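You operate a simulated robot arm through the tools that you are given. There is no shell and no other tool. Be economical: measure what you need, move in short steps, check, and stop when the job is done.

You are at the controls of a simulated two-armed robot. One attempt, no reset.

JOB
Draw the spare vest's waist strap tight, lay it on the side table and let its chest strap out.
Fine: first carry the crate off that table to the bench with both hands.
Where things are to end (x, y in the base frame): spare life vest within 0.06 m of [0.84, 0.03].

The check looks at the end state, three seconds after you hand in, the way a careful person would. Anything else that was tipped, shoved, dropped, spilled or broken makes it a failure.

ROBOT AND FRAMES
Two 7-joint arms with two-finger parallel grippers on one trunk, on a base that drives. Base frame: it is fixed to the floor where the robot stands at the start and does not move with it; the origin is under the middle of the robot, x ahead of it, y to its left, z up. Lengths are in m, angles in rad, forces in N, time in s.
The left shoulder is at the start at [0.06, 0.143, 0.896], the right one opposite. With the tool pointing down near the work surface each hand reaches from about 0.32 to 0.74 m from the robot's upright axis, wherever it stands, measured 20 degrees to its own side. Places, roughly: chest strap of the spare vest [0.8, 0.8, 0.9]; long seat pad (36x15x9 cm) [-0.5, 2.1, 1.7]; middle bench [1, 0.8, 0.8]; side table [0.8, 0, 0.8]; waist strap of the spare vest [0.7, 0.9, 0.9]. Payload 1.57 kg a hand.
Tool frame (each hand has its own): the origin (TCP) lies between the finger pads and is the grasp point; the fingertips stand 0.03 m ahead of it; z points along the fingers, y is the line along which they close. The gripper opens to 0.11 m. The fingers are 0.024 m wide and 0.012 m thick; the gripper's body (0.048 by 0.112 m) begins 0.078 m behind the TCP.
Orientation is that of the tool frame in the base frame, as a unit quaternion [x, y, z, w]. With the fingers straight down and closing along the base's y, the tool's x points along the base's -x, its y along +y and its z along -z.

CONTROLS
- The arms move only by the tool arm_command. It takes "left_deltas", "right_deltas" or both (then of equal length, played together; a hand with none holds still); each is a list of rows, each a list of 7 numbers: the gripper command, from -1 (fully open) to 1 (shut), values between in proportion, then the shift along the tool's x, y, z in units of 50 mm (1.0 is 50 mm), then the turn, a rotation vector about the tool's x, y, z in units of 4 degrees (1.0 is 4 degrees). In form: [[gripper, dx, dy, dz, rx, ry, rz], ...]. A call has 1 to 10 rows; each row shifts and turns the commanded pose from where the row before left it, along the tool's axes as they then stand. A call with a number of a shift or a turn outside -1 to 1 is refused whole. A row lasts 0.2 s, in which the tool goes at most 0.05 m and 0.15 rad; a call with a longer step from one row to the next is refused whole, and so is a gripper value outside its range. A pose out of reach is approached as far as the arm can. The call stops where the force on the tool passes 40 N (or 10 N more than at its start, if that is more) or the arm is blocked; 0.2 s more then pass. The fingers move at their own pace (about 0.045 m/s each) and stop on an object; they squeeze with about 35 N. The grip force told is the motor's: it shows also when the fingers shut on nothing. Time passes only in rows, and 0.2 s behind the last, so rows that do not move let the fingers close. The reply holds the time, the measured pose of the TCP, the force on the tool along the base axes, the opening and the grip force, in the units named above and with some noise, with the torque about the TCP (base axes, N m) and any sound that the robot's microphone picked up, and new pictures: "show" is both (left out), scene, wrist or none (wrist: the cameras of the hands that moved).
- Cameras (640 x 400 px; columns grow to the right, rows downward): "scene" is now at [0.0434, 0.0277, 1.5064]; the picture's right is [0.32, -0.95, 0.00], its down [-0.72, -0.24, -0.65] and it looks along [0.62, 0.21, -0.76] (base axes); focal length 260 px, centre (320, 200). "left" rides on the left gripper at [0.07, -0.016, -0.141] in its tool frame; the picture's right is [0.23, 0.97, 0.00], its down [-0.86, 0.20, -0.48] and it looks along [-0.47, 0.11, 0.88] (tool axes); focal length 222 px, centre (320, 200). "right" rides on the right gripper at [0.07, 0.016, -0.141] in its tool frame; the picture's right is [-0.23, 0.97, 0.00], its down [-0.86, -0.20, -0.48] and it looks along [-0.47, -0.11, 0.88] (tool axes); focal length 222 px, centre (320, 200). There is no depth. A picture from a camera that has moved, and an enlarged one, comes with that camera's place and axes in the base frame and with its lens.
- raise_lower(by): slides the trunk up (or, below 0, down) by that many m; the arms and the scene camera ride with it, the base frame stays. It gives what a move gives, with no picture.
- base_move(legs): drives the robot by 1 to 6 legs, each [ahead, left, turn to the left] in m, m and rad, along the robot's own axes; the way and the turn of a leg run together, so that a leg with both is an arc; at most 1.5 m and 3.142 rad a leg. The arms and the cameras ride along, it lands a little off, and it stops where it bumps. It gives what a move gives, and a new picture of the scene camera.
- turn_head(pan, tilt): turns the head with the scene camera to pan (to the left, within 1.501 rad either way) and tilt (down, from -0.506 to 1.204), counted from straight ahead of the robot. It gives what a move gives, and a new picture of the scene camera.
- zoom(camera, box): a new picture of the part [left, top, right, bottom] of that camera's present view, enlarged. It takes no simulated time.
- sign_off(): hands the job in; it is judged then, once.

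Work in short steps. Places have to be worked out from the pictures, the camera data and where the tool is seen: move nearer, look again, correct. Check each grasp and each placing, and mend what went wrong. You have 120 turns and 260 pictures in all, those below and enlarged ones among them. Open the grippers and draw the arms clear of the work before you hand the job in, unless the task says otherwise; then end with one line.

The tools are called as name(argument=value, ...) on one line, values as JSON. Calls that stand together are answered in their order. arm_command: Moves the arms, as the interface text tells. Its arguments: {"type":"object","properties":{"left_deltas":{"type":"array"},"right_deltas":{"type":"array"},"show":{"type":"string","enum":["both","scene","wrist","none"]}},"required":[]} The other tools are called the same way: raise_lower (by) slides the trunk up or down; base_move (legs) drives the base; turn_head (pan, tilt) turns the head that bears the scene camera; zoom (camera, box) takes an enlarged picture of a part of a camera's view; sign_off () hands the job in.

At the start:

```text
time: 0.0
left_tool_pos: [0.3064, 0.3452, 1.0881]
left_tool_rot: [0.0, 1.0, 0.0, 0.0]
left_contact_force: [-0.6, 0.8, -0.5]
left_ft_torque: [-0.03, 0.04, 0.0]
left_finger_gap: 0.1097
left_finger_force: 0.0
right_tool_pos: [0.3895, 0.0158, 1.0894]
right_tool_rot: [0.001, 1.0, 0.002, 0.001]
right_contact_force: [0.4, -0.5, -1.0]
right_ft_torque: [-0.02, 0.0, 0.0]
right_finger_gap: 0.1099
right_finger_force: 0.0
trunk travel left (down, up): [-0.495, 0.095]
robot x, y, heading: [0.0002, 0.0001, 0.003]
head pan, tilt: [0.328, 0.857]
```

scene: 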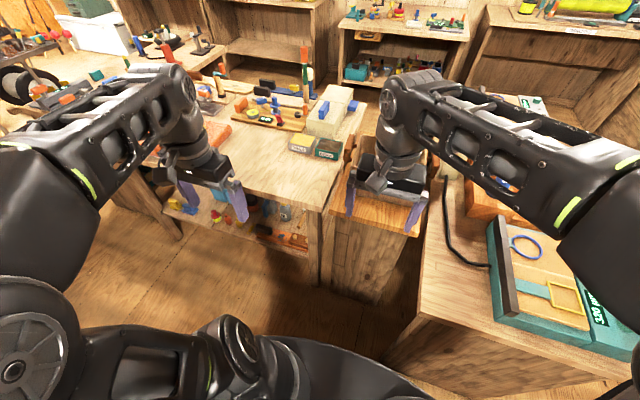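
right: 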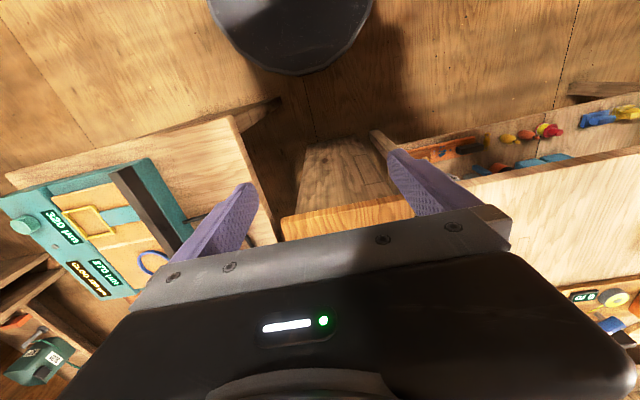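
left: 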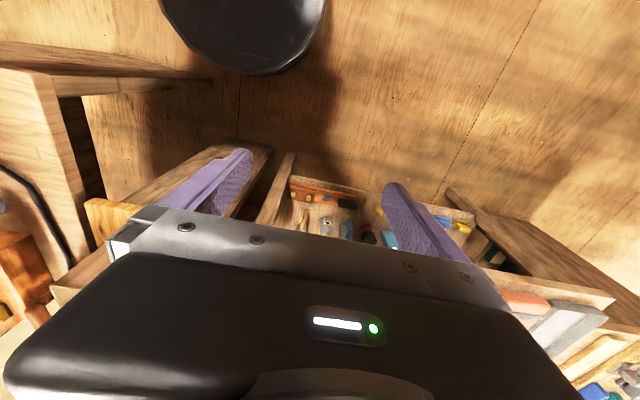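

The arms block much of the view; I look around with the head to find vest, crate and tables.

turn_head(pan=0.0, tilt=0.7)

turn_head(pan=0.8, tilt=0.7)

```text
time: 0.8
left_tool_pos: [0.3063, 0.3442, 1.088]
left_tool_rot: [0.001, 1.0, 0.001, 0.0]
left_contact_force: [0.2, 0.4, 0.0]
left_ft_torque: [0.01, 0.02, 0.03]
left_finger_gap: 0.1099
left_finger_force: 0.0
right_tool_pos: [0.3898, 0.0143, 1.089]
right_tool_rot: [0.001, 1.0, 0.001, 0.001]
right_contact_force: [0.2, 0.0, 0.4]
right_ft_torque: [0.02, -0.01, 0.02]
right_finger_gap: 0.1101
right_finger_force: 0.1
trunk travel left (down, up): [-0.495, 0.095]
robot x, y, heading: [-0.0007, -0.0004, 0.003]
head pan, tilt: [0.0, 0.7]
camera scene: at [0.0547, 0.0027, 1.5193], right [0.0, -1.0, 0.0], down [-0.64, 0.0, -0.76], along [0.76, 0.0, -0.64], focal length 260 px, centre (320, 200)
```

scene: 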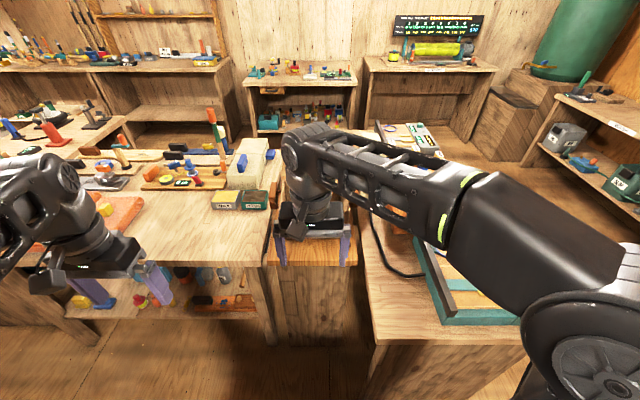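

```text
time: 1.9
left_tool_pos: [0.3057, 0.3449, 1.0878]
left_tool_rot: [0.001, 1.0, 0.0, 0.001]
left_contact_force: [-0.7, 0.9, -0.2]
left_ft_torque: [-0.01, -0.04, 0.01]
left_finger_gap: 0.1099
left_finger_force: 0.0
right_tool_pos: [0.39, 0.0158, 1.0882]
right_tool_rot: [0.0, 1.0, 0.001, 0.001]
right_contact_force: [0.7, 0.2, 0.4]
right_ft_torque: [-0.02, 0.0, -0.02]
right_finger_gap: 0.11
right_finger_force: 0.0
trunk travel left (down, up): [-0.495, 0.095]
robot x, y, heading: [0.0017, 0.0017, 0.002]
head pan, tilt: [0.799, 0.7]
camera scene: at [0.029, 0.0635, 1.5193], right [0.72, -0.7, 0.0], down [-0.45, -0.46, -0.76], along [0.53, 0.55, -0.64], focal length 260 px, centre (320, 200)
```

scene: 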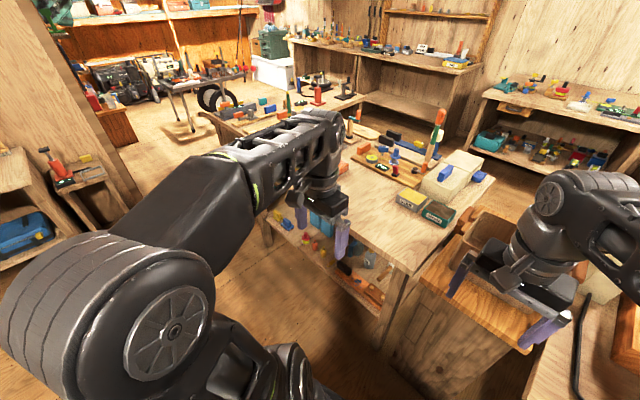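

The right arm covers the side table. I move the hands apart to see.

arm_command(right_deltas=[[-1, 0, -1, 0, 0, 0, 0], [-1, 0, -1, 0, 0, 0, 0], [-1, 0, -1, 0, 0, 0, 0], [-1, 0, -1, 0, 0, 0, 0], [-1, 0, -1, 0, 0, 0, 0], [-1, 0, -1, 0, 0, 0, 0], [-1, 0, -1, 0, 0, 0, 0]], left_deltas=[[-1, 0, 0.5, 0, 0, 0, 0], [-1, 0, 0.5, 0, 0, 0, 0], [-1, 0, 0.5, 0, 0, 0, 0], [-1, 0, 0.5, 0, 0, 0, 0], [-1, 0, 0.5, 0, 0, 0, 0], [-1, 0, 0.5, 0, 0, 0, 0], [-1, 0, 0, 0, 0, 0, 0]], show="none")

turn_head(pan=0.1, tilt=0.8)

turn_head(pan=0.7, tilt=0.6)

```text
time: 3.5
left_tool_pos: [0.3064, 0.4929, 1.0886]
left_tool_rot: [0.0, 1.0, 0.0, 0.0]
left_contact_force: [0.2, -0.4, -0.4]
left_ft_torque: [0.0, 0.0, -0.01]
left_finger_gap: 0.1099
left_finger_force: 0.0
right_tool_pos: [0.3896, -0.3343, 1.0902]
right_tool_rot: [-0.001, 1.0, 0.001, 0.0]
right_contact_force: [0.3, -1.2, -0.3]
right_ft_torque: [0.02, -0.02, 0.03]
right_finger_gap: 0.1099
right_finger_force: 0.0
trunk travel left (down, up): [-0.495, 0.095]
robot x, y, heading: [0.0003, 0.0005, 0.001]
head pan, tilt: [0.799, 0.7]
```

```text
time: 4.6
left_tool_pos: [0.3055, 0.4942, 1.0884]
left_tool_rot: [0.001, 1.0, 0.0, 0.001]
left_contact_force: [-0.3, 0.1, 0.5]
left_ft_torque: [0.01, 0.01, 0.02]
left_finger_gap: 0.1101
left_finger_force: 0.0
right_tool_pos: [0.3891, -0.3333, 1.0898]
right_tool_rot: [0.001, 1.0, 0.001, 0.001]
right_contact_force: [0.0, 0.0, 0.2]
right_ft_torque: [-0.01, -0.01, 0.02]
right_finger_gap: 0.1095
right_finger_force: 0.1
trunk travel left (down, up): [-0.495, 0.095]
robot x, y, heading: [-0.0007, 0.0007, -0.003]
head pan, tilt: [0.099, 0.799]
camera scene: at [0.0501, 0.0107, 1.5111], right [0.1, -0.99, 0.0], down [-0.71, -0.07, -0.7], along [0.69, 0.07, -0.72], focal length 260 px, centre (320, 200)
```

scene: 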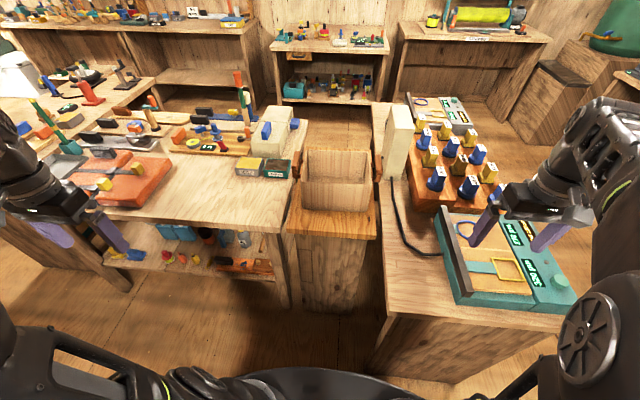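

```text
time: 5.6
left_tool_pos: [0.3055, 0.4936, 1.0874]
left_tool_rot: [0.0, 1.0, -0.001, 0.0]
left_contact_force: [-0.4, 0.0, -0.3]
left_ft_torque: [-0.02, -0.01, -0.03]
left_finger_gap: 0.1102
left_finger_force: 0.0
right_tool_pos: [0.3876, -0.333, 1.0898]
right_tool_rot: [0.0, 1.0, 0.0, 0.001]
right_contact_force: [-0.4, -0.3, 0.4]
right_ft_torque: [-0.01, 0.0, -0.02]
right_finger_gap: 0.11
right_finger_force: 0.0
trunk travel left (down, up): [-0.495, 0.095]
robot x, y, heading: [-0.0031, -0.0033, -0.001]
head pan, tilt: [0.7, 0.6]
camera scene: at [0.0374, 0.0595, 1.5279], right [0.64, -0.77, 0.0], down [-0.43, -0.36, -0.82], along [0.63, 0.53, -0.57], focal length 260 px, centre (320, 200)
```

scene: 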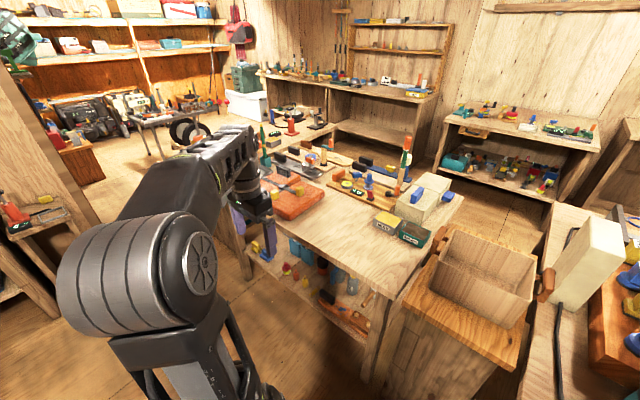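

Now I see: crate (open wooden box with side handles) on the side table; the orange thing on the bench is likely the vest. I zoom in on both.

zoom(camera="scene", box=[230, 130, 470, 280])

zoom(camera="scene", box=[380, 180, 620, 330])

```text
2.67 times, centred on (350, 205) of scene
camera zoom: at [0.0374, 0.0595, 1.5279], right [0.64, -0.77, 0.0], down [-0.43, -0.36, -0.82], along [0.63, 0.53, -0.57], focal length 694 px, centre (240, 187)
```

zoom: 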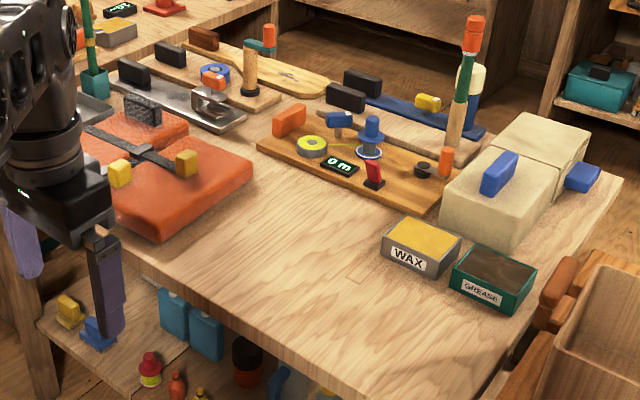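

```text
2.67 times, centred on (500, 255) of scene
camera zoom: at [0.0374, 0.0595, 1.5279], right [0.64, -0.77, 0.0], down [-0.43, -0.36, -0.82], along [0.63, 0.53, -0.57], focal length 694 px, centre (-160, 53)
```

zoom: 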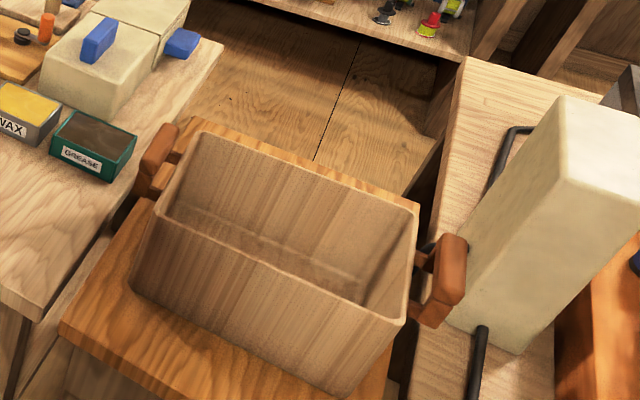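

Crate handles look about (0.81, 0.17) and (0.81, −0.135), empty crate, with a tall cream box close by on the right table. I drive left then slightly ahead so both handles come within reach without the base hitting the right table.

base_move(legs=[[0, 0.2, 0], [0.18, 0, 0]])

turn_head(pan=-0.3, tilt=0.9)

```text
time: 8.3
left_tool_pos: [0.4853, 0.694, 1.0884]
left_tool_rot: [0.0, 1.0, -0.001, 0.0]
left_contact_force: [0.7, 0.1, -0.5]
left_ft_torque: [-0.03, 0.0, 0.01]
left_finger_gap: 0.1099
left_finger_force: 0.0
right_tool_pos: [0.5692, -0.1336, 1.0898]
right_tool_rot: [0.0, 1.0, 0.001, 0.0]
right_contact_force: [-0.3, 0.0, -0.2]
right_ft_torque: [0.01, 0.05, 0.02]
right_finger_gap: 0.1101
right_finger_force: 0.0
trunk travel left (down, up): [-0.495, 0.095]
robot x, y, heading: [0.1801, 0.198, -0.006]
head pan, tilt: [0.7, 0.6]
camera scene: at [0.218, 0.2591, 1.5279], right [0.64, -0.76, 0.0], down [-0.43, -0.36, -0.82], along [0.63, 0.53, -0.57], focal length 260 px, centre (320, 200)
```

scene: 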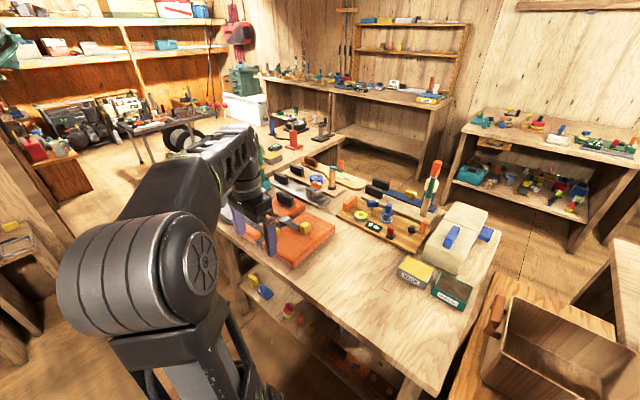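

```text
time: 9.6
left_tool_pos: [0.4854, 0.6951, 1.0881]
left_tool_rot: [0.0, 1.0, 0.0, -0.001]
left_contact_force: [0.4, 0.2, 0.1]
left_ft_torque: [0.01, -0.01, 0.03]
left_finger_gap: 0.1101
left_finger_force: 0.1
right_tool_pos: [0.5691, -0.1338, 1.089]
right_tool_rot: [0.0, 1.0, 0.001, 0.001]
right_contact_force: [0.3, 0.2, 0.7]
right_ft_torque: [0.0, -0.02, -0.02]
right_finger_gap: 0.11
right_finger_force: 0.1
trunk travel left (down, up): [-0.495, 0.095]
robot x, y, heading: [0.1799, 0.2014, 0.0]
head pan, tilt: [-0.3, 0.901]
camera scene: at [0.2211, 0.1799, 1.5032], right [-0.29, -0.96, 0.0], down [-0.75, 0.23, -0.62], along [0.59, -0.18, -0.78], focal length 260 px, centre (320, 200)
```

scene: 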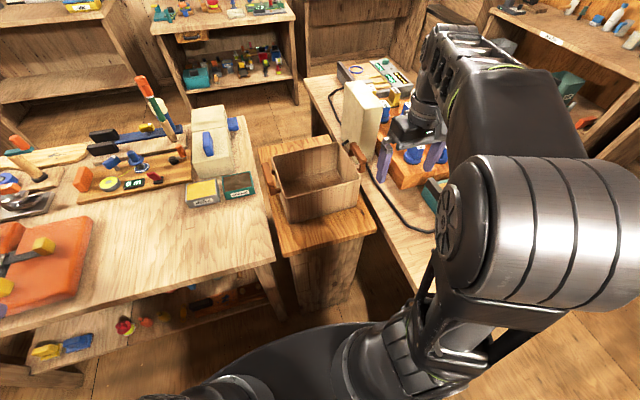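

zoom(camera="scene", box=[230, 80, 410, 280])

zoom(camera="scene", box=[0, 160, 200, 310])

zoom(camera="right", box=[0, 0, 640, 400])

```text
2.00 times, centred on (320, 180) of scene
camera zoom: at [0.2211, 0.1799, 1.5032], right [-0.29, -0.96, 0.0], down [-0.75, 0.23, -0.62], along [0.59, -0.18, -0.78], focal length 520 px, centre (320, 240)
```

zoom: 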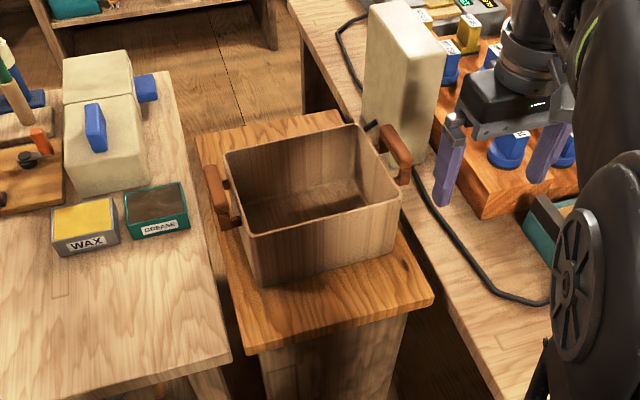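

```text
2.67 times, centred on (100, 235) of scene
camera zoom: at [0.2211, 0.1799, 1.5032], right [-0.29, -0.96, 0.0], down [-0.75, 0.23, -0.62], along [0.59, -0.18, -0.78], focal length 694 px, centre (907, 107)
```

zoom: 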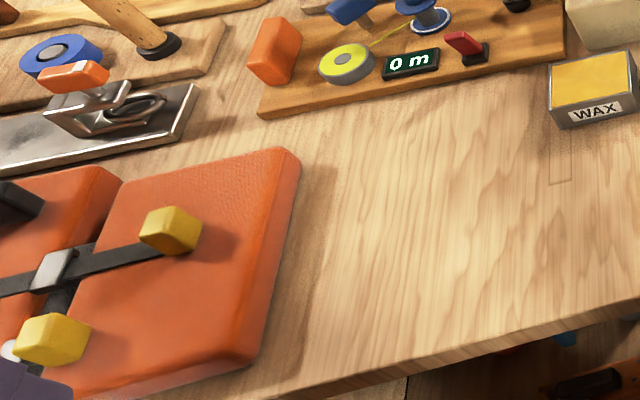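

```text
1.00 times, centred on (320, 200) of right (not enlarged: the box is as wide or as high as the picture)
camera zoom: at [0.4983, -0.1193, 1.2314], right [0.23, 0.97, 0.0], down [0.85, -0.2, 0.48], along [0.47, -0.11, -0.88], focal length 222 px, centre (320, 200)
```

zoom: 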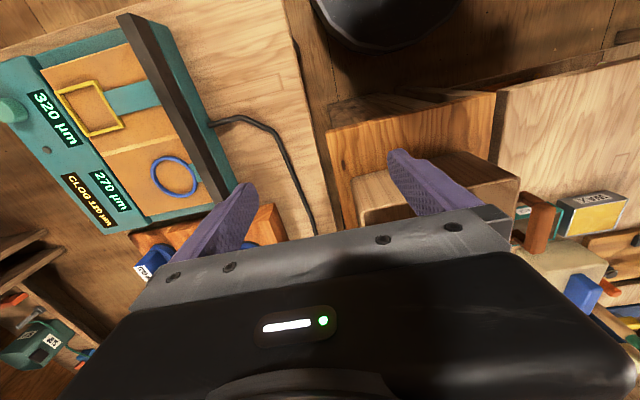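

Handles are arch bars running along x near the rim: about (0.79, 0.164) and (0.797, −0.125), z≈0.92. I bring both hands above them.

arm_command(left_deltas=[[-1, -0.47, -0.815, 0, 0, 0, 0], [-1, -0.47, -0.815, 0, 0, 0, 0], [-1, -0.47, -0.815, 0, 0, 0, 0], [-1, -0.47, -0.815, 0, 0, 0, 0], [-1, -0.47, -0.815, 0, 0, 0, 0], [-1, -0.47, -0.815, 0, 0, 0, 0], [-1, -0.47, -0.815, 0, 0, 0, 0], [-1, -0.47, -0.815, 0, 0, 0, 0], [-1, -0.47, -0.815, 0, 0, 0, 0], [-1, -0.47, -0.815, 0, 0, 0, 0]], show="none")

arm_command(left_deltas=[[-0.2, -0.47, -0.815, 0, 0, 0, 0], [-0.2, -0.47, -0.815, 0, 0, 0, 0], [-0.2, -0.47, -0.815, 0, 0, 0, 0], [-0.2, 0, 0, 0, 0, 0, 0], [-0.2, 0, 0, 0, 0, 0, 0], [-0.2, 0, 0, 0, 0, 0, 0]], right_deltas=[[-0.2, -0.9, 0.03, 0, 0, 0, 0], [-0.2, -0.9, 0.03, 0, 0, 0, 0], [-0.2, -0.9, 0.03, 0, 0, 0, 0], [-0.2, -0.9, 0.03, 0, 0, 0, 0], [-0.2, -0.9, 0.03, 0, 0, 0, 0], [-0.2, 0, 0, 0, 0, 0, 0]], show="both")

```text
time: 11.8
left_tool_pos: [0.7002, 0.3051, 1.0671]
left_tool_rot: [-0.001, 1.0, 0.0, 0.003]
left_contact_force: [0.2, -0.4, -0.3]
left_ft_torque: [0.03, 0.0, -0.02]
left_finger_gap: 0.1099
left_finger_force: 0.0
left hand out of reach, approached as far as the arm can: row 8, 9, 10
right_tool_pos: [0.568, -0.1347, 1.0883]
right_tool_rot: [0.001, 1.0, 0.002, 0.0]
right_contact_force: [-0.3, -0.5, -0.6]
right_ft_torque: [0.05, 0.01, 0.01]
right_finger_gap: 0.1101
right_finger_force: 0.0
trunk travel left (down, up): [-0.495, 0.095]
robot x, y, heading: [0.1744, 0.2001, 0.001]
head pan, tilt: [-0.3, 0.901]
```

```text
time: 13.2
left_tool_pos: [0.7351, 0.1936, 1.0237]
left_tool_rot: [0.001, 1.0, 0.0, 0.003]
left_contact_force: [1.0, -0.1, 0.1]
left_ft_torque: [-0.01, 0.0, -0.01]
left_finger_gap: 0.0659
left_finger_force: 0.1
left hand out of reach, approached as far as the arm can: row 1, 2, 3
right_tool_pos: [0.6262, -0.1313, 1.0891]
right_tool_rot: [0.0, 1.0, 0.0, 0.002]
right_contact_force: [-0.1, -0.9, 0.0]
right_ft_torque: [-0.01, 0.03, 0.02]
right_finger_gap: 0.0661
right_finger_force: 0.1
right hand out of reach, approached as far as the arm can: row 2, 3, 4, 5
trunk travel left (down, up): [-0.495, 0.095]
robot x, y, heading: [0.1755, 0.1997, -0.001]
head pan, tilt: [-0.3, 0.901]
camera scene: at [0.2209, 0.18, 1.5031], right [-0.3, -0.96, 0.0], down [-0.75, 0.23, -0.62], along [0.59, -0.18, -0.78], focal length 260 px, centre (320, 200)
camera right: at [0.5549, -0.117, 1.2306], right [0.23, 0.97, 0.0], down [0.85, -0.2, 0.48], along [0.47, -0.11, -0.88], focal length 222 px, centre (320, 200)
camera left: at [0.6642, 0.1792, 1.1641], right [-0.23, 0.97, 0.0], down [0.85, 0.2, 0.48], along [0.47, 0.11, -0.87], focal length 222 px, centre (320, 200)
```

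scene: 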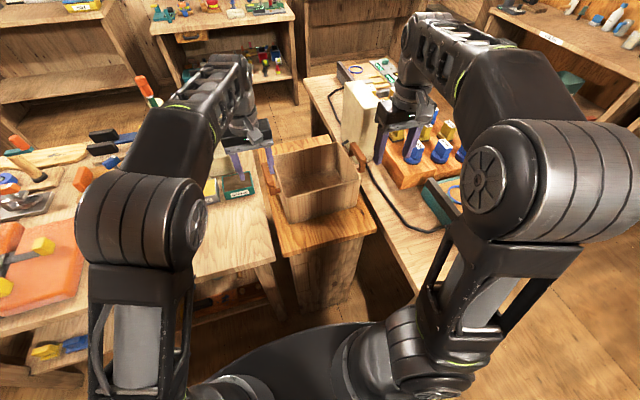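
right: 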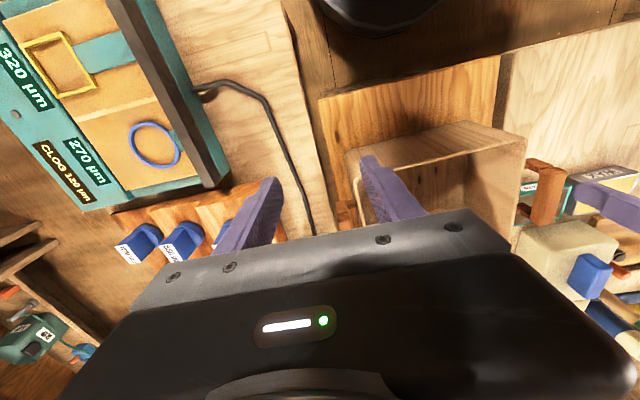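
left: 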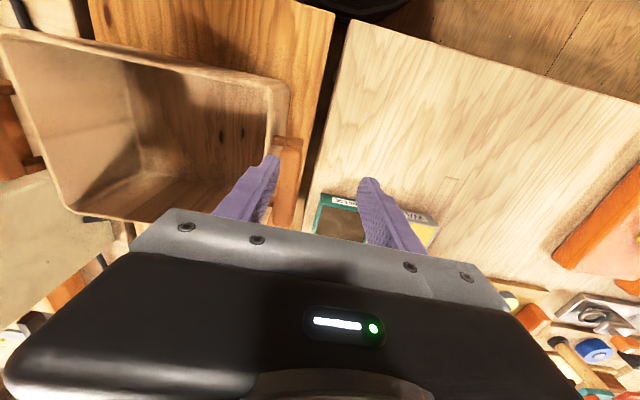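

Reach is short at this height, so I raise the trunk and drive 8 cm closer.

raise_lower(by=0.08)

base_move(legs=[[0.08, 0, 0]])

```text
time: 14.3
left_tool_pos: [0.737, 0.1938, 1.1037]
left_tool_rot: [0.001, 1.0, -0.001, 0.004]
left_contact_force: [0.3, 0.0, -0.1]
left_ft_torque: [-0.01, 0.0, 0.01]
left_finger_gap: 0.066
left_finger_force: 0.0
right_tool_pos: [0.6266, -0.1326, 1.1696]
right_tool_rot: [0.001, 1.0, 0.0, 0.003]
right_contact_force: [-0.1, -0.2, 0.1]
right_ft_torque: [0.01, 0.03, -0.02]
right_finger_gap: 0.0661
right_finger_force: 0.0
trunk travel left (down, up): [-0.575, 0.015]
robot x, y, heading: [0.1768, 0.2, -0.005]
head pan, tilt: [-0.3, 0.901]
```

```text
time: 15.4
left_tool_pos: [0.8194, 0.1938, 1.1023]
left_tool_rot: [0.0, 1.0, -0.001, 0.003]
left_contact_force: [0.3, 0.0, 0.0]
left_ft_torque: [-0.01, 0.05, -0.01]
left_finger_gap: 0.0661
left_finger_force: 0.1
right_tool_pos: [0.7083, -0.1329, 1.1688]
right_tool_rot: [0.0, 1.0, 0.0, 0.001]
right_contact_force: [0.1, 0.3, 0.2]
right_ft_torque: [-0.03, 0.06, 0.01]
right_finger_gap: 0.0659
right_finger_force: 0.1
trunk travel left (down, up): [-0.575, 0.015]
robot x, y, heading: [0.2587, 0.1993, -0.007]
head pan, tilt: [-0.3, 0.901]
camera scene: at [0.3052, 0.1797, 1.5831], right [-0.3, -0.96, 0.0], down [-0.75, 0.23, -0.62], along [0.59, -0.18, -0.78], focal length 260 px, centre (320, 200)
```

scene: 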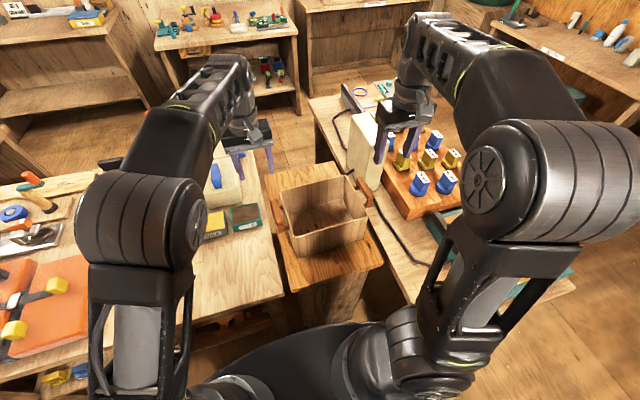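

I bring both hands down a bit and check how the commanded poses respond.

arm_command(left_deltas=[[-0.2, 0.3, -0.3, 0.5, 0, 0, 0], [-0.2, 0.3, -0.3, 0.5, 0, 0, 0], [-0.2, 0, 0, 0, 0, 0, 0]], right_deltas=[[-0.2, 0, 0, 0.9, 0, 0, 0], [-0.2, 0, 0, 0.9, 0, 0, 0], [-0.2, 0, 0, 0, 0, 0, 0]], show="wrist")

```text
time: 16.2
left_tool_pos: [0.7884, 0.1625, 1.0537]
left_tool_rot: [0.0, 1.0, -0.001, 0.005]
left_contact_force: [0.0, 0.8, 0.1]
left_ft_torque: [-0.01, 0.03, -0.01]
left_finger_gap: 0.0659
left_finger_force: 0.0
right_tool_pos: [0.7106, -0.1328, 1.0798]
right_tool_rot: [0.001, 1.0, 0.0, 0.002]
right_contact_force: [-0.2, 0.8, -0.8]
right_ft_torque: [-0.01, -0.02, -0.01]
right_finger_gap: 0.0661
right_finger_force: 0.1
trunk travel left (down, up): [-0.575, 0.015]
robot x, y, heading: [0.2628, 0.1997, 0.006]
head pan, tilt: [-0.3, 0.901]
camera right: at [0.6394, -0.1176, 1.221], right [0.23, 0.97, 0.0], down [0.85, -0.2, 0.48], along [0.47, -0.11, -0.88], focal length 222 px, centre (320, 200)
camera left: at [0.7171, 0.1484, 1.1937], right [-0.23, 0.97, 0.0], down [0.85, 0.2, 0.48], along [0.47, 0.11, -0.87], focal length 222 px, centre (320, 200)
```

right: 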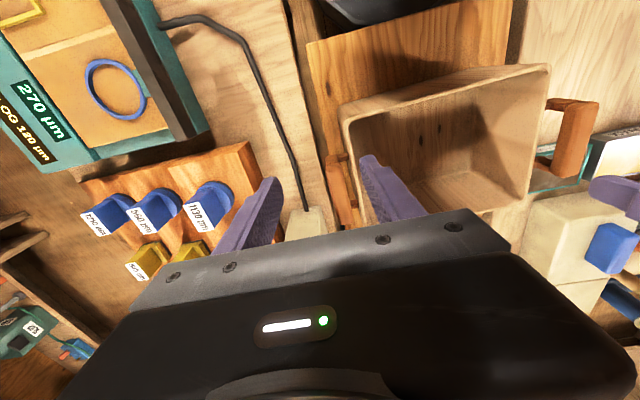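
left: 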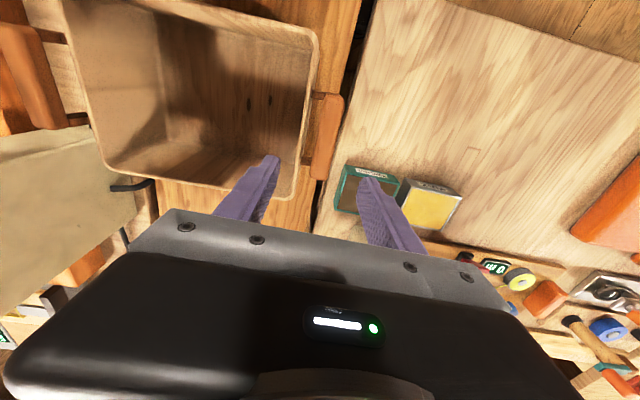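

Zooming on the left handle from both hands to judge bar thickness and the gap to the wall.

zoom(camera="left", box=[260, 60, 400, 200])

zoom(camera="right", box=[500, 70, 640, 210])

zoom(camera="scene", box=[250, 130, 400, 260])

```text
2.86 times, centred on (330, 130) of left
camera zoom: at [0.7171, 0.1484, 1.1937], right [-0.23, 0.97, 0.0], down [0.85, 0.2, 0.48], along [0.47, 0.11, -0.87], focal length 635 px, centre (291, 400)
```

zoom: 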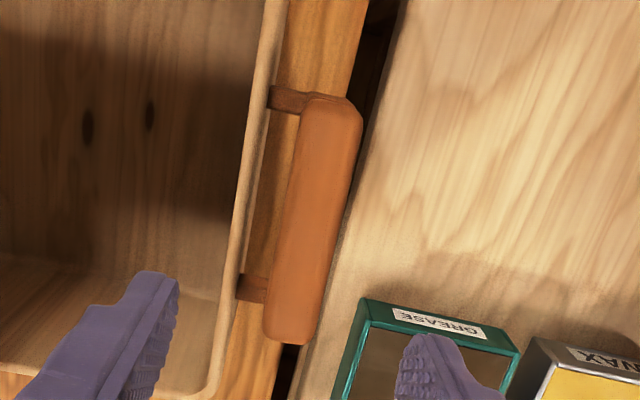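

```text
2.86 times, centred on (570, 140) of right
camera zoom: at [0.6394, -0.1176, 1.221], right [0.23, 0.97, 0.0], down [0.85, -0.2, 0.48], along [0.47, -0.11, -0.88], focal length 635 px, centre (-394, 371)
```

zoom: 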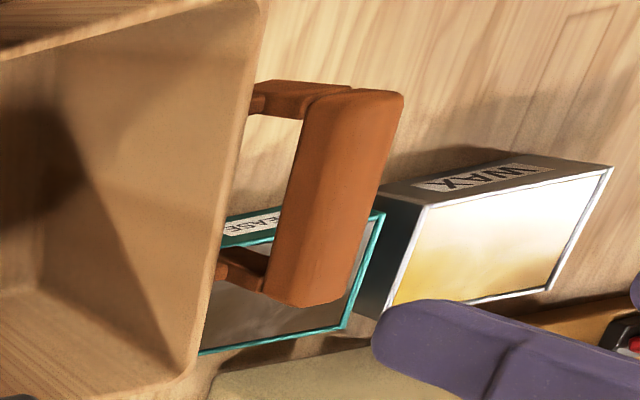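

```text
3.08 times, centred on (325, 195) of scene
camera zoom: at [0.3031, 0.1801, 1.5832], right [-0.3, -0.96, 0.0], down [-0.75, 0.23, -0.62], along [0.59, -0.18, -0.78], focal length 800 px, centre (305, 215)
```

zoom: 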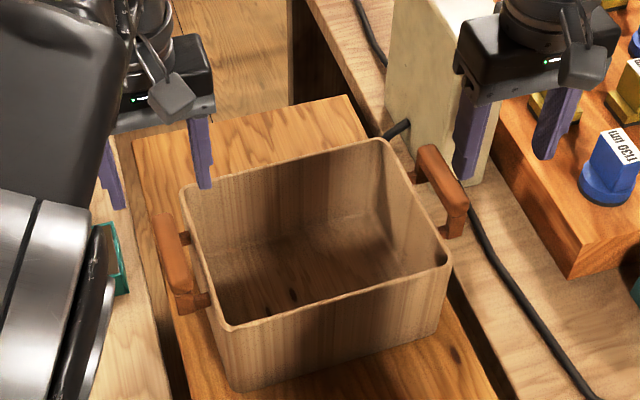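

The bar-to-wall gap is only ~1.5 cm, so I'll straddle bar and wall together (one finger inside the crate, one outside the bar). Crate yaw is ≈ +5°, centre ≈ (0.803, 0.018). I position both hands above and turn them 5°.

arm_command(left_deltas=[[-1, 0, 0, 0.3, 0, 0, 0], [-1, 0, 0, 0.3, 0, 0, 0], [-1, 0, 0, 0.4, 0, 0, 0], [-1, 0, 0, 0, 0, 0, -0.65], [-1, 0, 0, 0, 0, 0, -0.65], [-1, 0, 0, 0, 0, 0, 0]], right_deltas=[[-1, -0.7, 0.05, 0.53, 0, 0, 0], [-1, -0.7, 0.05, 0.53, 0, 0, 0], [-1, -0.7, 0.05, 0.53, 0, 0, 0], [-1, 0, 0, 0, 0, 0, -0.65], [-1, 0, 0, 0, 0, 0, -0.65], [-1, 0, 0, 0, 0, 0, 0]], show="both")

zoom(camera="scene", box=[250, 130, 400, 260])

```text
time: 17.6
left_tool_pos: [0.7893, 0.1638, 1.0025]
left_tool_rot: [-0.046, 0.999, -0.002, 0.004]
left_contact_force: [0.9, 0.2, 0.2]
left_ft_torque: [0.0, 0.02, 0.03]
left_finger_gap: 0.1102
left_finger_force: 0.0
right_tool_pos: [0.8146, -0.1252, 1.001]
right_tool_rot: [-0.046, 0.999, 0.001, 0.002]
right_contact_force: [0.5, -0.4, -0.2]
right_ft_torque: [-0.01, -0.01, -0.02]
right_finger_gap: 0.1098
right_finger_force: 0.1
trunk travel left (down, up): [-0.575, 0.015]
robot x, y, heading: [0.26, 0.1975, -0.004]
head pan, tilt: [-0.3, 0.901]
camera scene: at [0.3029, 0.1798, 1.5832], right [-0.3, -0.96, 0.0], down [-0.75, 0.23, -0.62], along [0.59, -0.18, -0.78], focal length 260 px, centre (320, 200)
camera right: at [0.7423, -0.1167, 1.1419], right [0.14, 0.99, 0.0], down [0.87, -0.12, 0.48], along [0.48, -0.07, -0.88], focal length 222 px, centre (320, 200)
camera left: at [0.7193, 0.1426, 1.144], right [-0.31, 0.95, 0.0], down [0.83, 0.28, 0.48], along [0.46, 0.15, -0.87], focal length 222 px, centre (320, 200)
```

scene: 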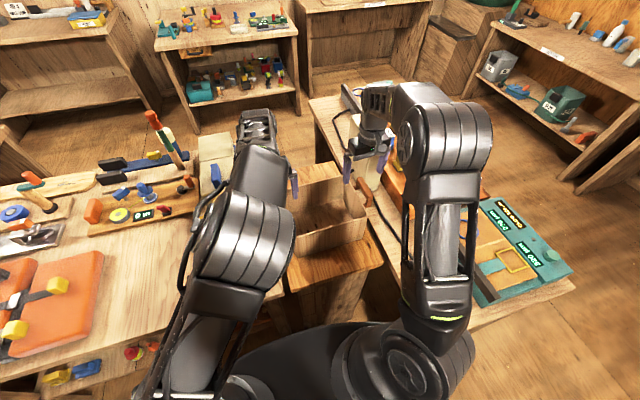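
right: 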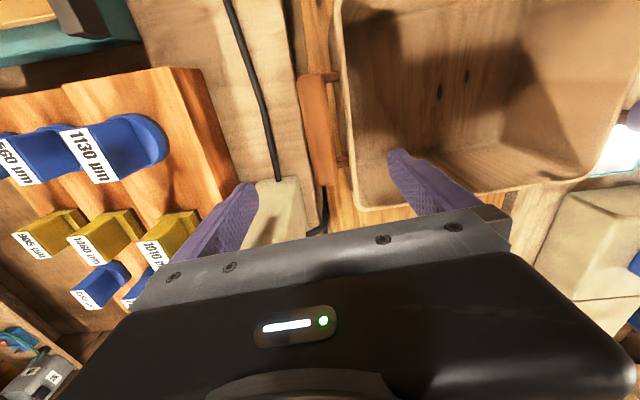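
left: 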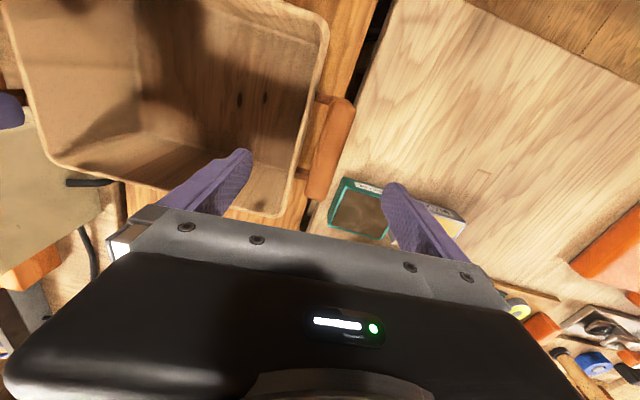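

```text
3.08 times, centred on (325, 195) of scene
camera zoom: at [0.3029, 0.1798, 1.5832], right [-0.3, -0.96, 0.0], down [-0.75, 0.23, -0.62], along [0.59, -0.18, -0.78], focal length 800 px, centre (305, 215)
```

zoom: 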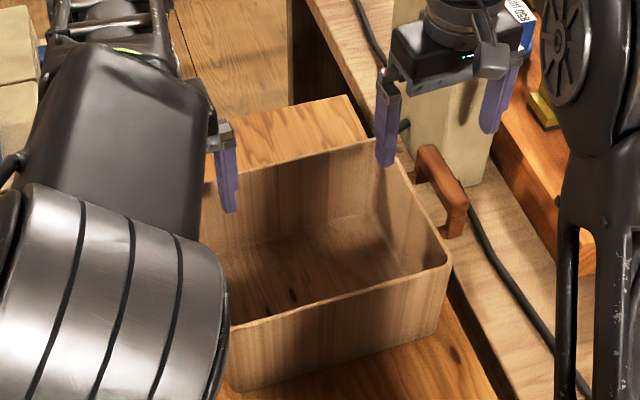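

Reconciling wrist and scene views puts the bars at rim height (z≈0.94), yaw ≈2°; clamp midpoints ≈ left (0.775, 0.159), right (0.783, −0.116). I correct and descend to z≈0.92 in two stages.

arm_command(left_deltas=[[-1, 0.29, -0.075, 0, 0, 0, 0.75], [-1, 0, 0, 0.5, 0, 0, 0], [-1, 0, 0, 0.3, 0, 0, 0], [-1, 0, 0, 0, 0, 0, 0]], right_deltas=[[-1, 0.62, 0.24, 0, 0, 0, 0.75], [-1, 0, 0, 0.5, 0, 0, 0], [-1, 0, 0, 0.3, 0, 0, 0], [-1, 0, 0, 0, 0, 0, 0]], show="both")

zoom(camera="scene", box=[250, 130, 400, 260])

```text
time: 18.6
left_tool_pos: [0.7758, 0.1576, 0.964]
left_tool_rot: [-0.019, 1.0, -0.001, 0.004]
left_contact_force: [0.5, -0.1, 0.5]
left_ft_torque: [-0.04, 0.01, 0.03]
left_finger_gap: 0.1101
left_finger_force: 0.0
right_tool_pos: [0.7833, -0.1162, 0.9581]
right_tool_rot: [-0.019, 1.0, 0.0, 0.003]
right_contact_force: [0.1, -0.7, 0.3]
right_ft_torque: [-0.01, 0.04, -0.01]
right_finger_gap: 0.1099
right_finger_force: 0.1
trunk travel left (down, up): [-0.575, 0.015]
robot x, y, heading: [0.2588, 0.2, -0.0]
head pan, tilt: [-0.3, 0.901]
camera scene: at [0.3039, 0.1797, 1.5831], right [-0.3, -0.96, 0.0], down [-0.75, 0.23, -0.62], along [0.59, -0.18, -0.78], focal length 260 px, centre (320, 200)
camera right: at [0.7117, -0.1037, 1.1004], right [0.19, 0.98, 0.0], down [0.86, -0.17, 0.48], along [0.47, -0.09, -0.88], focal length 222 px, centre (320, 200)
camera left: at [0.7053, 0.141, 1.1042], right [-0.26, 0.96, 0.0], down [0.84, 0.23, 0.48], along [0.47, 0.12, -0.88], focal length 222 px, centre (320, 200)
```

scene: 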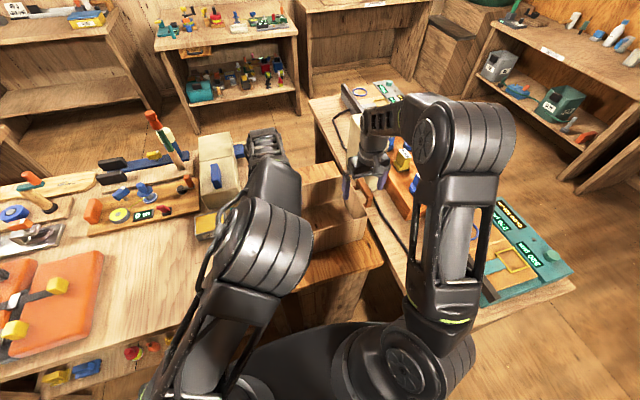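
right: 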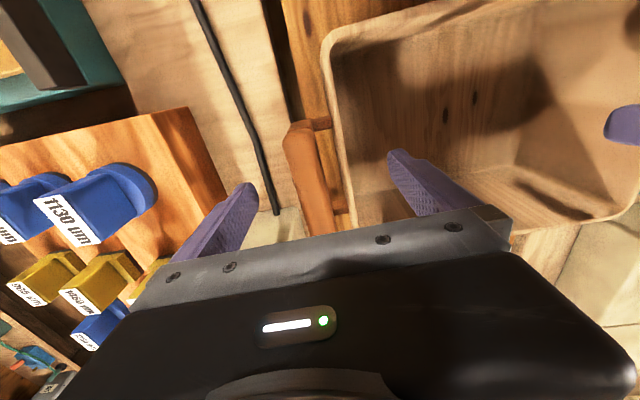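
left: 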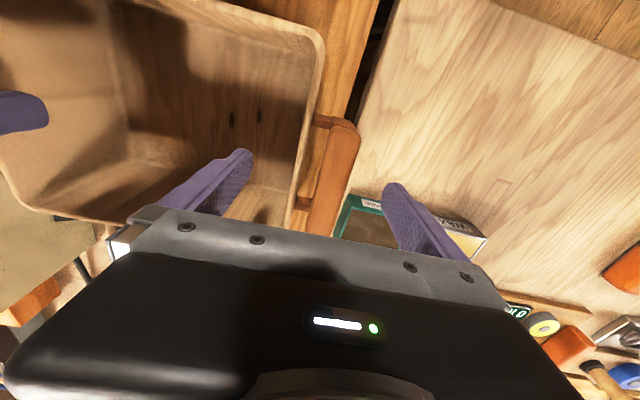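

```text
3.08 times, centred on (325, 195) of scene
camera zoom: at [0.3039, 0.1797, 1.5831], right [-0.3, -0.96, 0.0], down [-0.75, 0.23, -0.62], along [0.59, -0.18, -0.78], focal length 800 px, centre (305, 215)
```

zoom: 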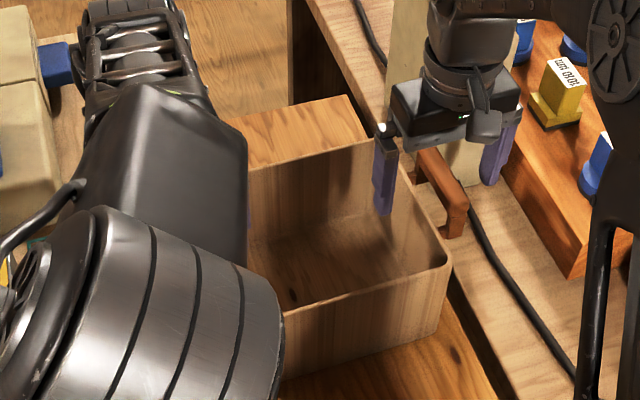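

Fingers straddle both bars and walls properly. Descend the last 3.5 cm and close.

arm_command(left_deltas=[[-1, 0, 0, 0.4, 0, 0, 0], [-1, 0, 0, 0.38, 0, 0, 0], [-0.2, 0, 0, 0, 0, 0, 0], [0.3, 0, 0, 0, 0, 0, 0], [1, 0, 0, 0, 0, 0, 0], [1, 0, 0, 0, 0, 0, 0], [1, 0, 0, 0, 0, 0, 0]], right_deltas=[[-1, 0, 0, 0.35, 0, 0, 0], [-1, 0, 0, 0.31, 0, 0, 0], [-0.2, 0, 0, 0, 0, 0, 0], [0.3, 0, 0, 0, 0, 0, 0], [1, 0, 0, 0, 0, 0, 0], [1, 0, 0, 0, 0, 0, 0], [1, 0, 0, 0, 0, 0, 0]], show="both")

```text
time: 20.2
left_tool_pos: [0.7751, 0.1557, 0.9231]
left_tool_rot: [-0.018, 1.0, -0.003, 0.004]
left_contact_force: [-0.5, -14.3, 0.6]
left_ft_torque: [0.13, -0.07, 0.01]
left_finger_gap: 0.0408
left_finger_force: 20.0
right_tool_pos: [0.7829, -0.113, 0.926]
right_tool_rot: [-0.021, 1.0, 0.002, 0.002]
right_contact_force: [0.1, 17.0, 1.9]
right_ft_torque: [0.1, 0.22, -0.29]
right_finger_gap: 0.041
right_finger_force: 20.0
trunk travel left (down, up): [-0.575, 0.015]
robot x, y, heading: [0.2603, 0.1978, -0.001]
head pan, tilt: [-0.3, 0.901]
camera scene: at [0.3034, 0.1801, 1.5831], right [-0.3, -0.96, 0.0], down [-0.75, 0.23, -0.62], along [0.59, -0.18, -0.78], focal length 260 px, centre (320, 200)
camera right: at [0.7117, -0.1015, 1.068], right [0.19, 0.98, 0.0], down [0.86, -0.17, 0.48], along [0.47, -0.09, -0.88], focal length 222 px, centre (320, 200)
camera left: at [0.7042, 0.139, 1.0647], right [-0.26, 0.96, -0.01], down [0.84, 0.23, 0.48], along [0.47, 0.12, -0.88], focal length 222 px, centre (320, 200)
```

scene: 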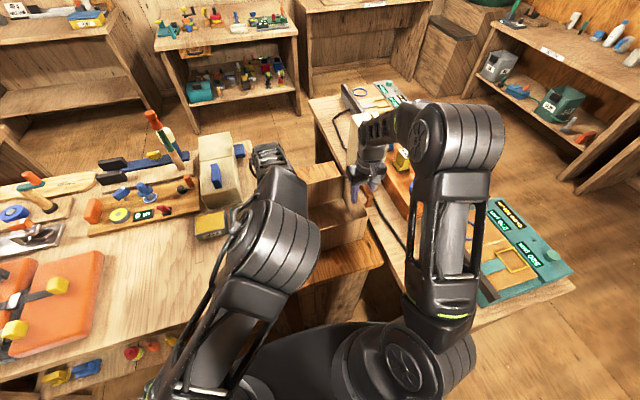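
right: 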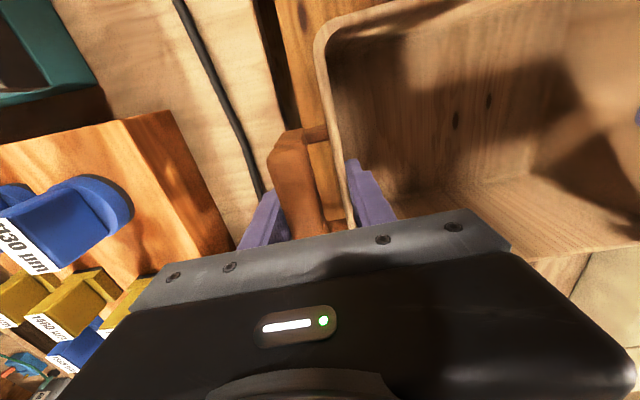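
left: 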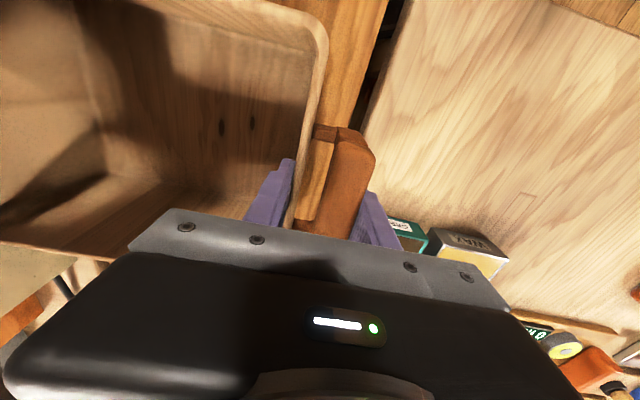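

Both grips hold (gap 0.041). I ease the side load and lift straight up 4 cm to test.

arm_command(left_deltas=[[1, 0, -0.05, 0, 0, 0, 0], [1, 0, 0, -0.2, 0, 0, 0], [1, 0, 0, -0.3, 0, 0, 0], [1, 0, 0, -0.3, 0, 0, 0], [1, 0, 0, 0, 0, 0, 0]], right_deltas=[[1, 0, 0.05, 0, 0, 0, 0], [1, 0, 0, -0.2, 0, 0, 0], [1, 0, 0, -0.3, 0, 0, 0], [1, 0, 0, -0.3, 0, 0, 0], [1, 0, 0, 0, 0, 0, 0]], show="scene")

```text
time: 21.4
left_tool_pos: [0.7749, 0.154, 0.9643]
left_tool_rot: [-0.019, 1.0, -0.001, 0.003]
left_contact_force: [-4.8, -7.5, 1.6]
left_ft_torque: [-1.76, 0.71, -0.81]
left_finger_gap: 0.0411
left_finger_force: 34.6
right_tool_pos: [0.7819, -0.1136, 0.9665]
right_tool_rot: [-0.019, 1.0, 0.0, 0.003]
right_contact_force: [4.8, 7.1, -9.4]
right_ft_torque: [0.28, -0.73, -0.47]
right_finger_gap: 0.0409
right_finger_force: 35.2
trunk travel left (down, up): [-0.575, 0.015]
robot x, y, heading: [0.2603, 0.1979, 0.004]
head pan, tilt: [-0.3, 0.901]
camera scene: at [0.3043, 0.1793, 1.5831], right [-0.3, -0.96, 0.0], down [-0.75, 0.23, -0.62], along [0.59, -0.18, -0.78], focal length 260 px, centre (320, 200)
```

scene: 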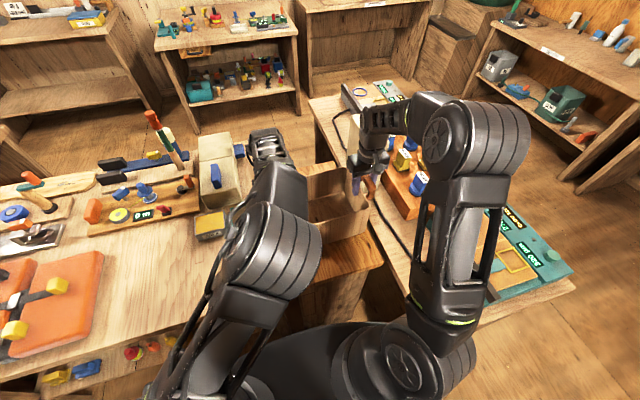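

I check whether the crate has actually risen level.

zoom(camera="scene", box=[250, 120, 410, 280])

zoom(camera="left", box=[0, 0, 640, 400])

zoom(camera="right", box=[0, 0, 640, 400])

```text
2.50 times, centred on (330, 200) of scene
camera zoom: at [0.3043, 0.1793, 1.5831], right [-0.3, -0.96, 0.0], down [-0.75, 0.23, -0.62], along [0.59, -0.18, -0.78], focal length 650 px, centre (295, 200)
```

zoom: 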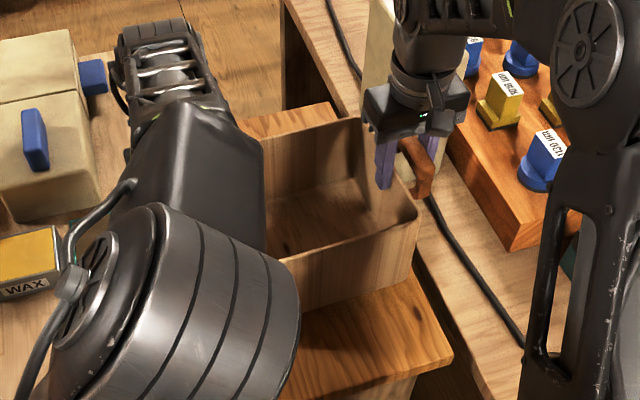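

```text
1.00 times, centred on (320, 200) of left (not enlarged: the box is as wide or as high as the picture)
camera zoom: at [0.7044, 0.1375, 1.1043], right [-0.26, 0.96, 0.0], down [0.84, 0.23, 0.48], along [0.47, 0.12, -0.88], focal length 222 px, centre (320, 200)
```

zoom: 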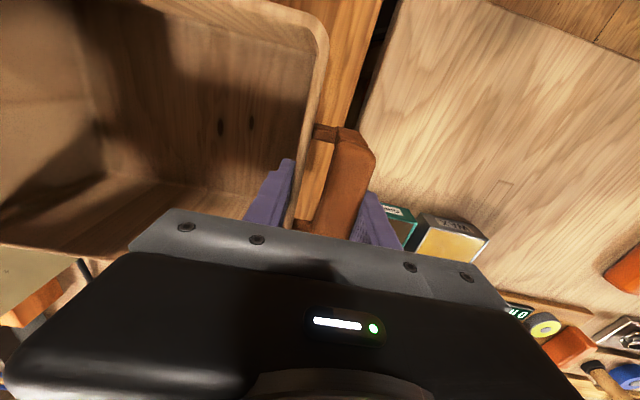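

```text
1.00 times, centred on (320, 200) of right (not enlarged: the box is as wide or as high as the picture)
camera zoom: at [0.7116, -0.1018, 1.1085], right [0.19, 0.98, 0.0], down [0.86, -0.17, 0.48], along [0.47, -0.09, -0.88], focal length 222 px, centre (320, 200)
```

zoom: 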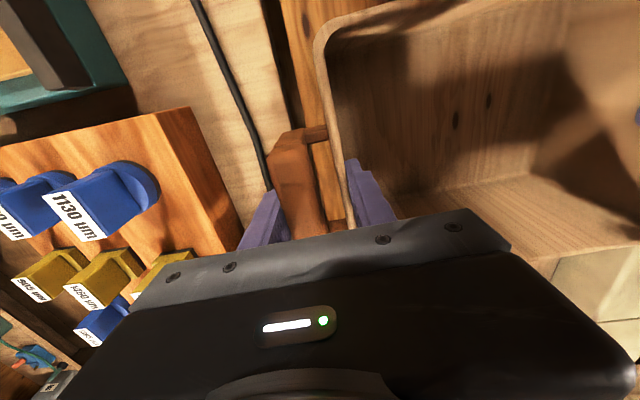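

Crate is held rigidly and is level. I lift it 8 cm more, then back off 6 cm and drive left over the bench's free area.

arm_command(left_deltas=[[1, 0, 0, -0.3, 0, 0, 0], [1, 0, 0, -0.4, 0, 0, 0], [1, 0, 0, -0.4, 0, 0, 0], [1, 0, 0, -0.4, 0, 0, 0], [1, 0, 0, -0.3, 0, 0, 0], [1, 0, 0, 0, 0, 0, 0]], right_deltas=[[1, 0, 0, -0.3, 0, 0, 0], [1, 0, 0, -0.4, 0, 0, 0], [1, 0, 0, -0.4, 0, 0, 0], [1, 0, 0, -0.4, 0, 0, 0], [1, 0, 0, -0.3, 0, 0, 0], [1, 0, 0, 0, 0, 0, 0]], show="scene")

```text
time: 22.8
left_tool_pos: [0.7758, 0.1551, 1.0529]
left_tool_rot: [-0.018, 1.0, 0.0, 0.002]
left_contact_force: [-6.6, -10.2, -4.6]
left_ft_torque: [-0.53, -0.03, -1.05]
left_finger_gap: 0.0412
left_finger_force: 35.2
right_tool_pos: [0.7819, -0.1135, 1.0568]
right_tool_rot: [-0.019, 1.0, 0.0, 0.003]
right_contact_force: [7.2, 10.1, -3.2]
right_ft_torque: [0.87, -0.01, -1.07]
right_finger_gap: 0.0408
right_finger_force: 35.2
trunk travel left (down, up): [-0.575, 0.015]
robot x, y, heading: [0.262, 0.1989, -0.003]
head pan, tilt: [-0.3, 0.901]
camera scene: at [0.3042, 0.1794, 1.5831], right [-0.3, -0.96, 0.0], down [-0.75, 0.23, -0.62], along [0.59, -0.18, -0.78], focal length 260 px, centre (320, 200)
```

scene: 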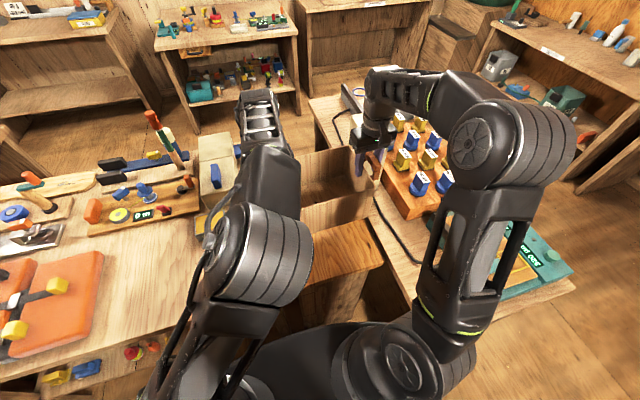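

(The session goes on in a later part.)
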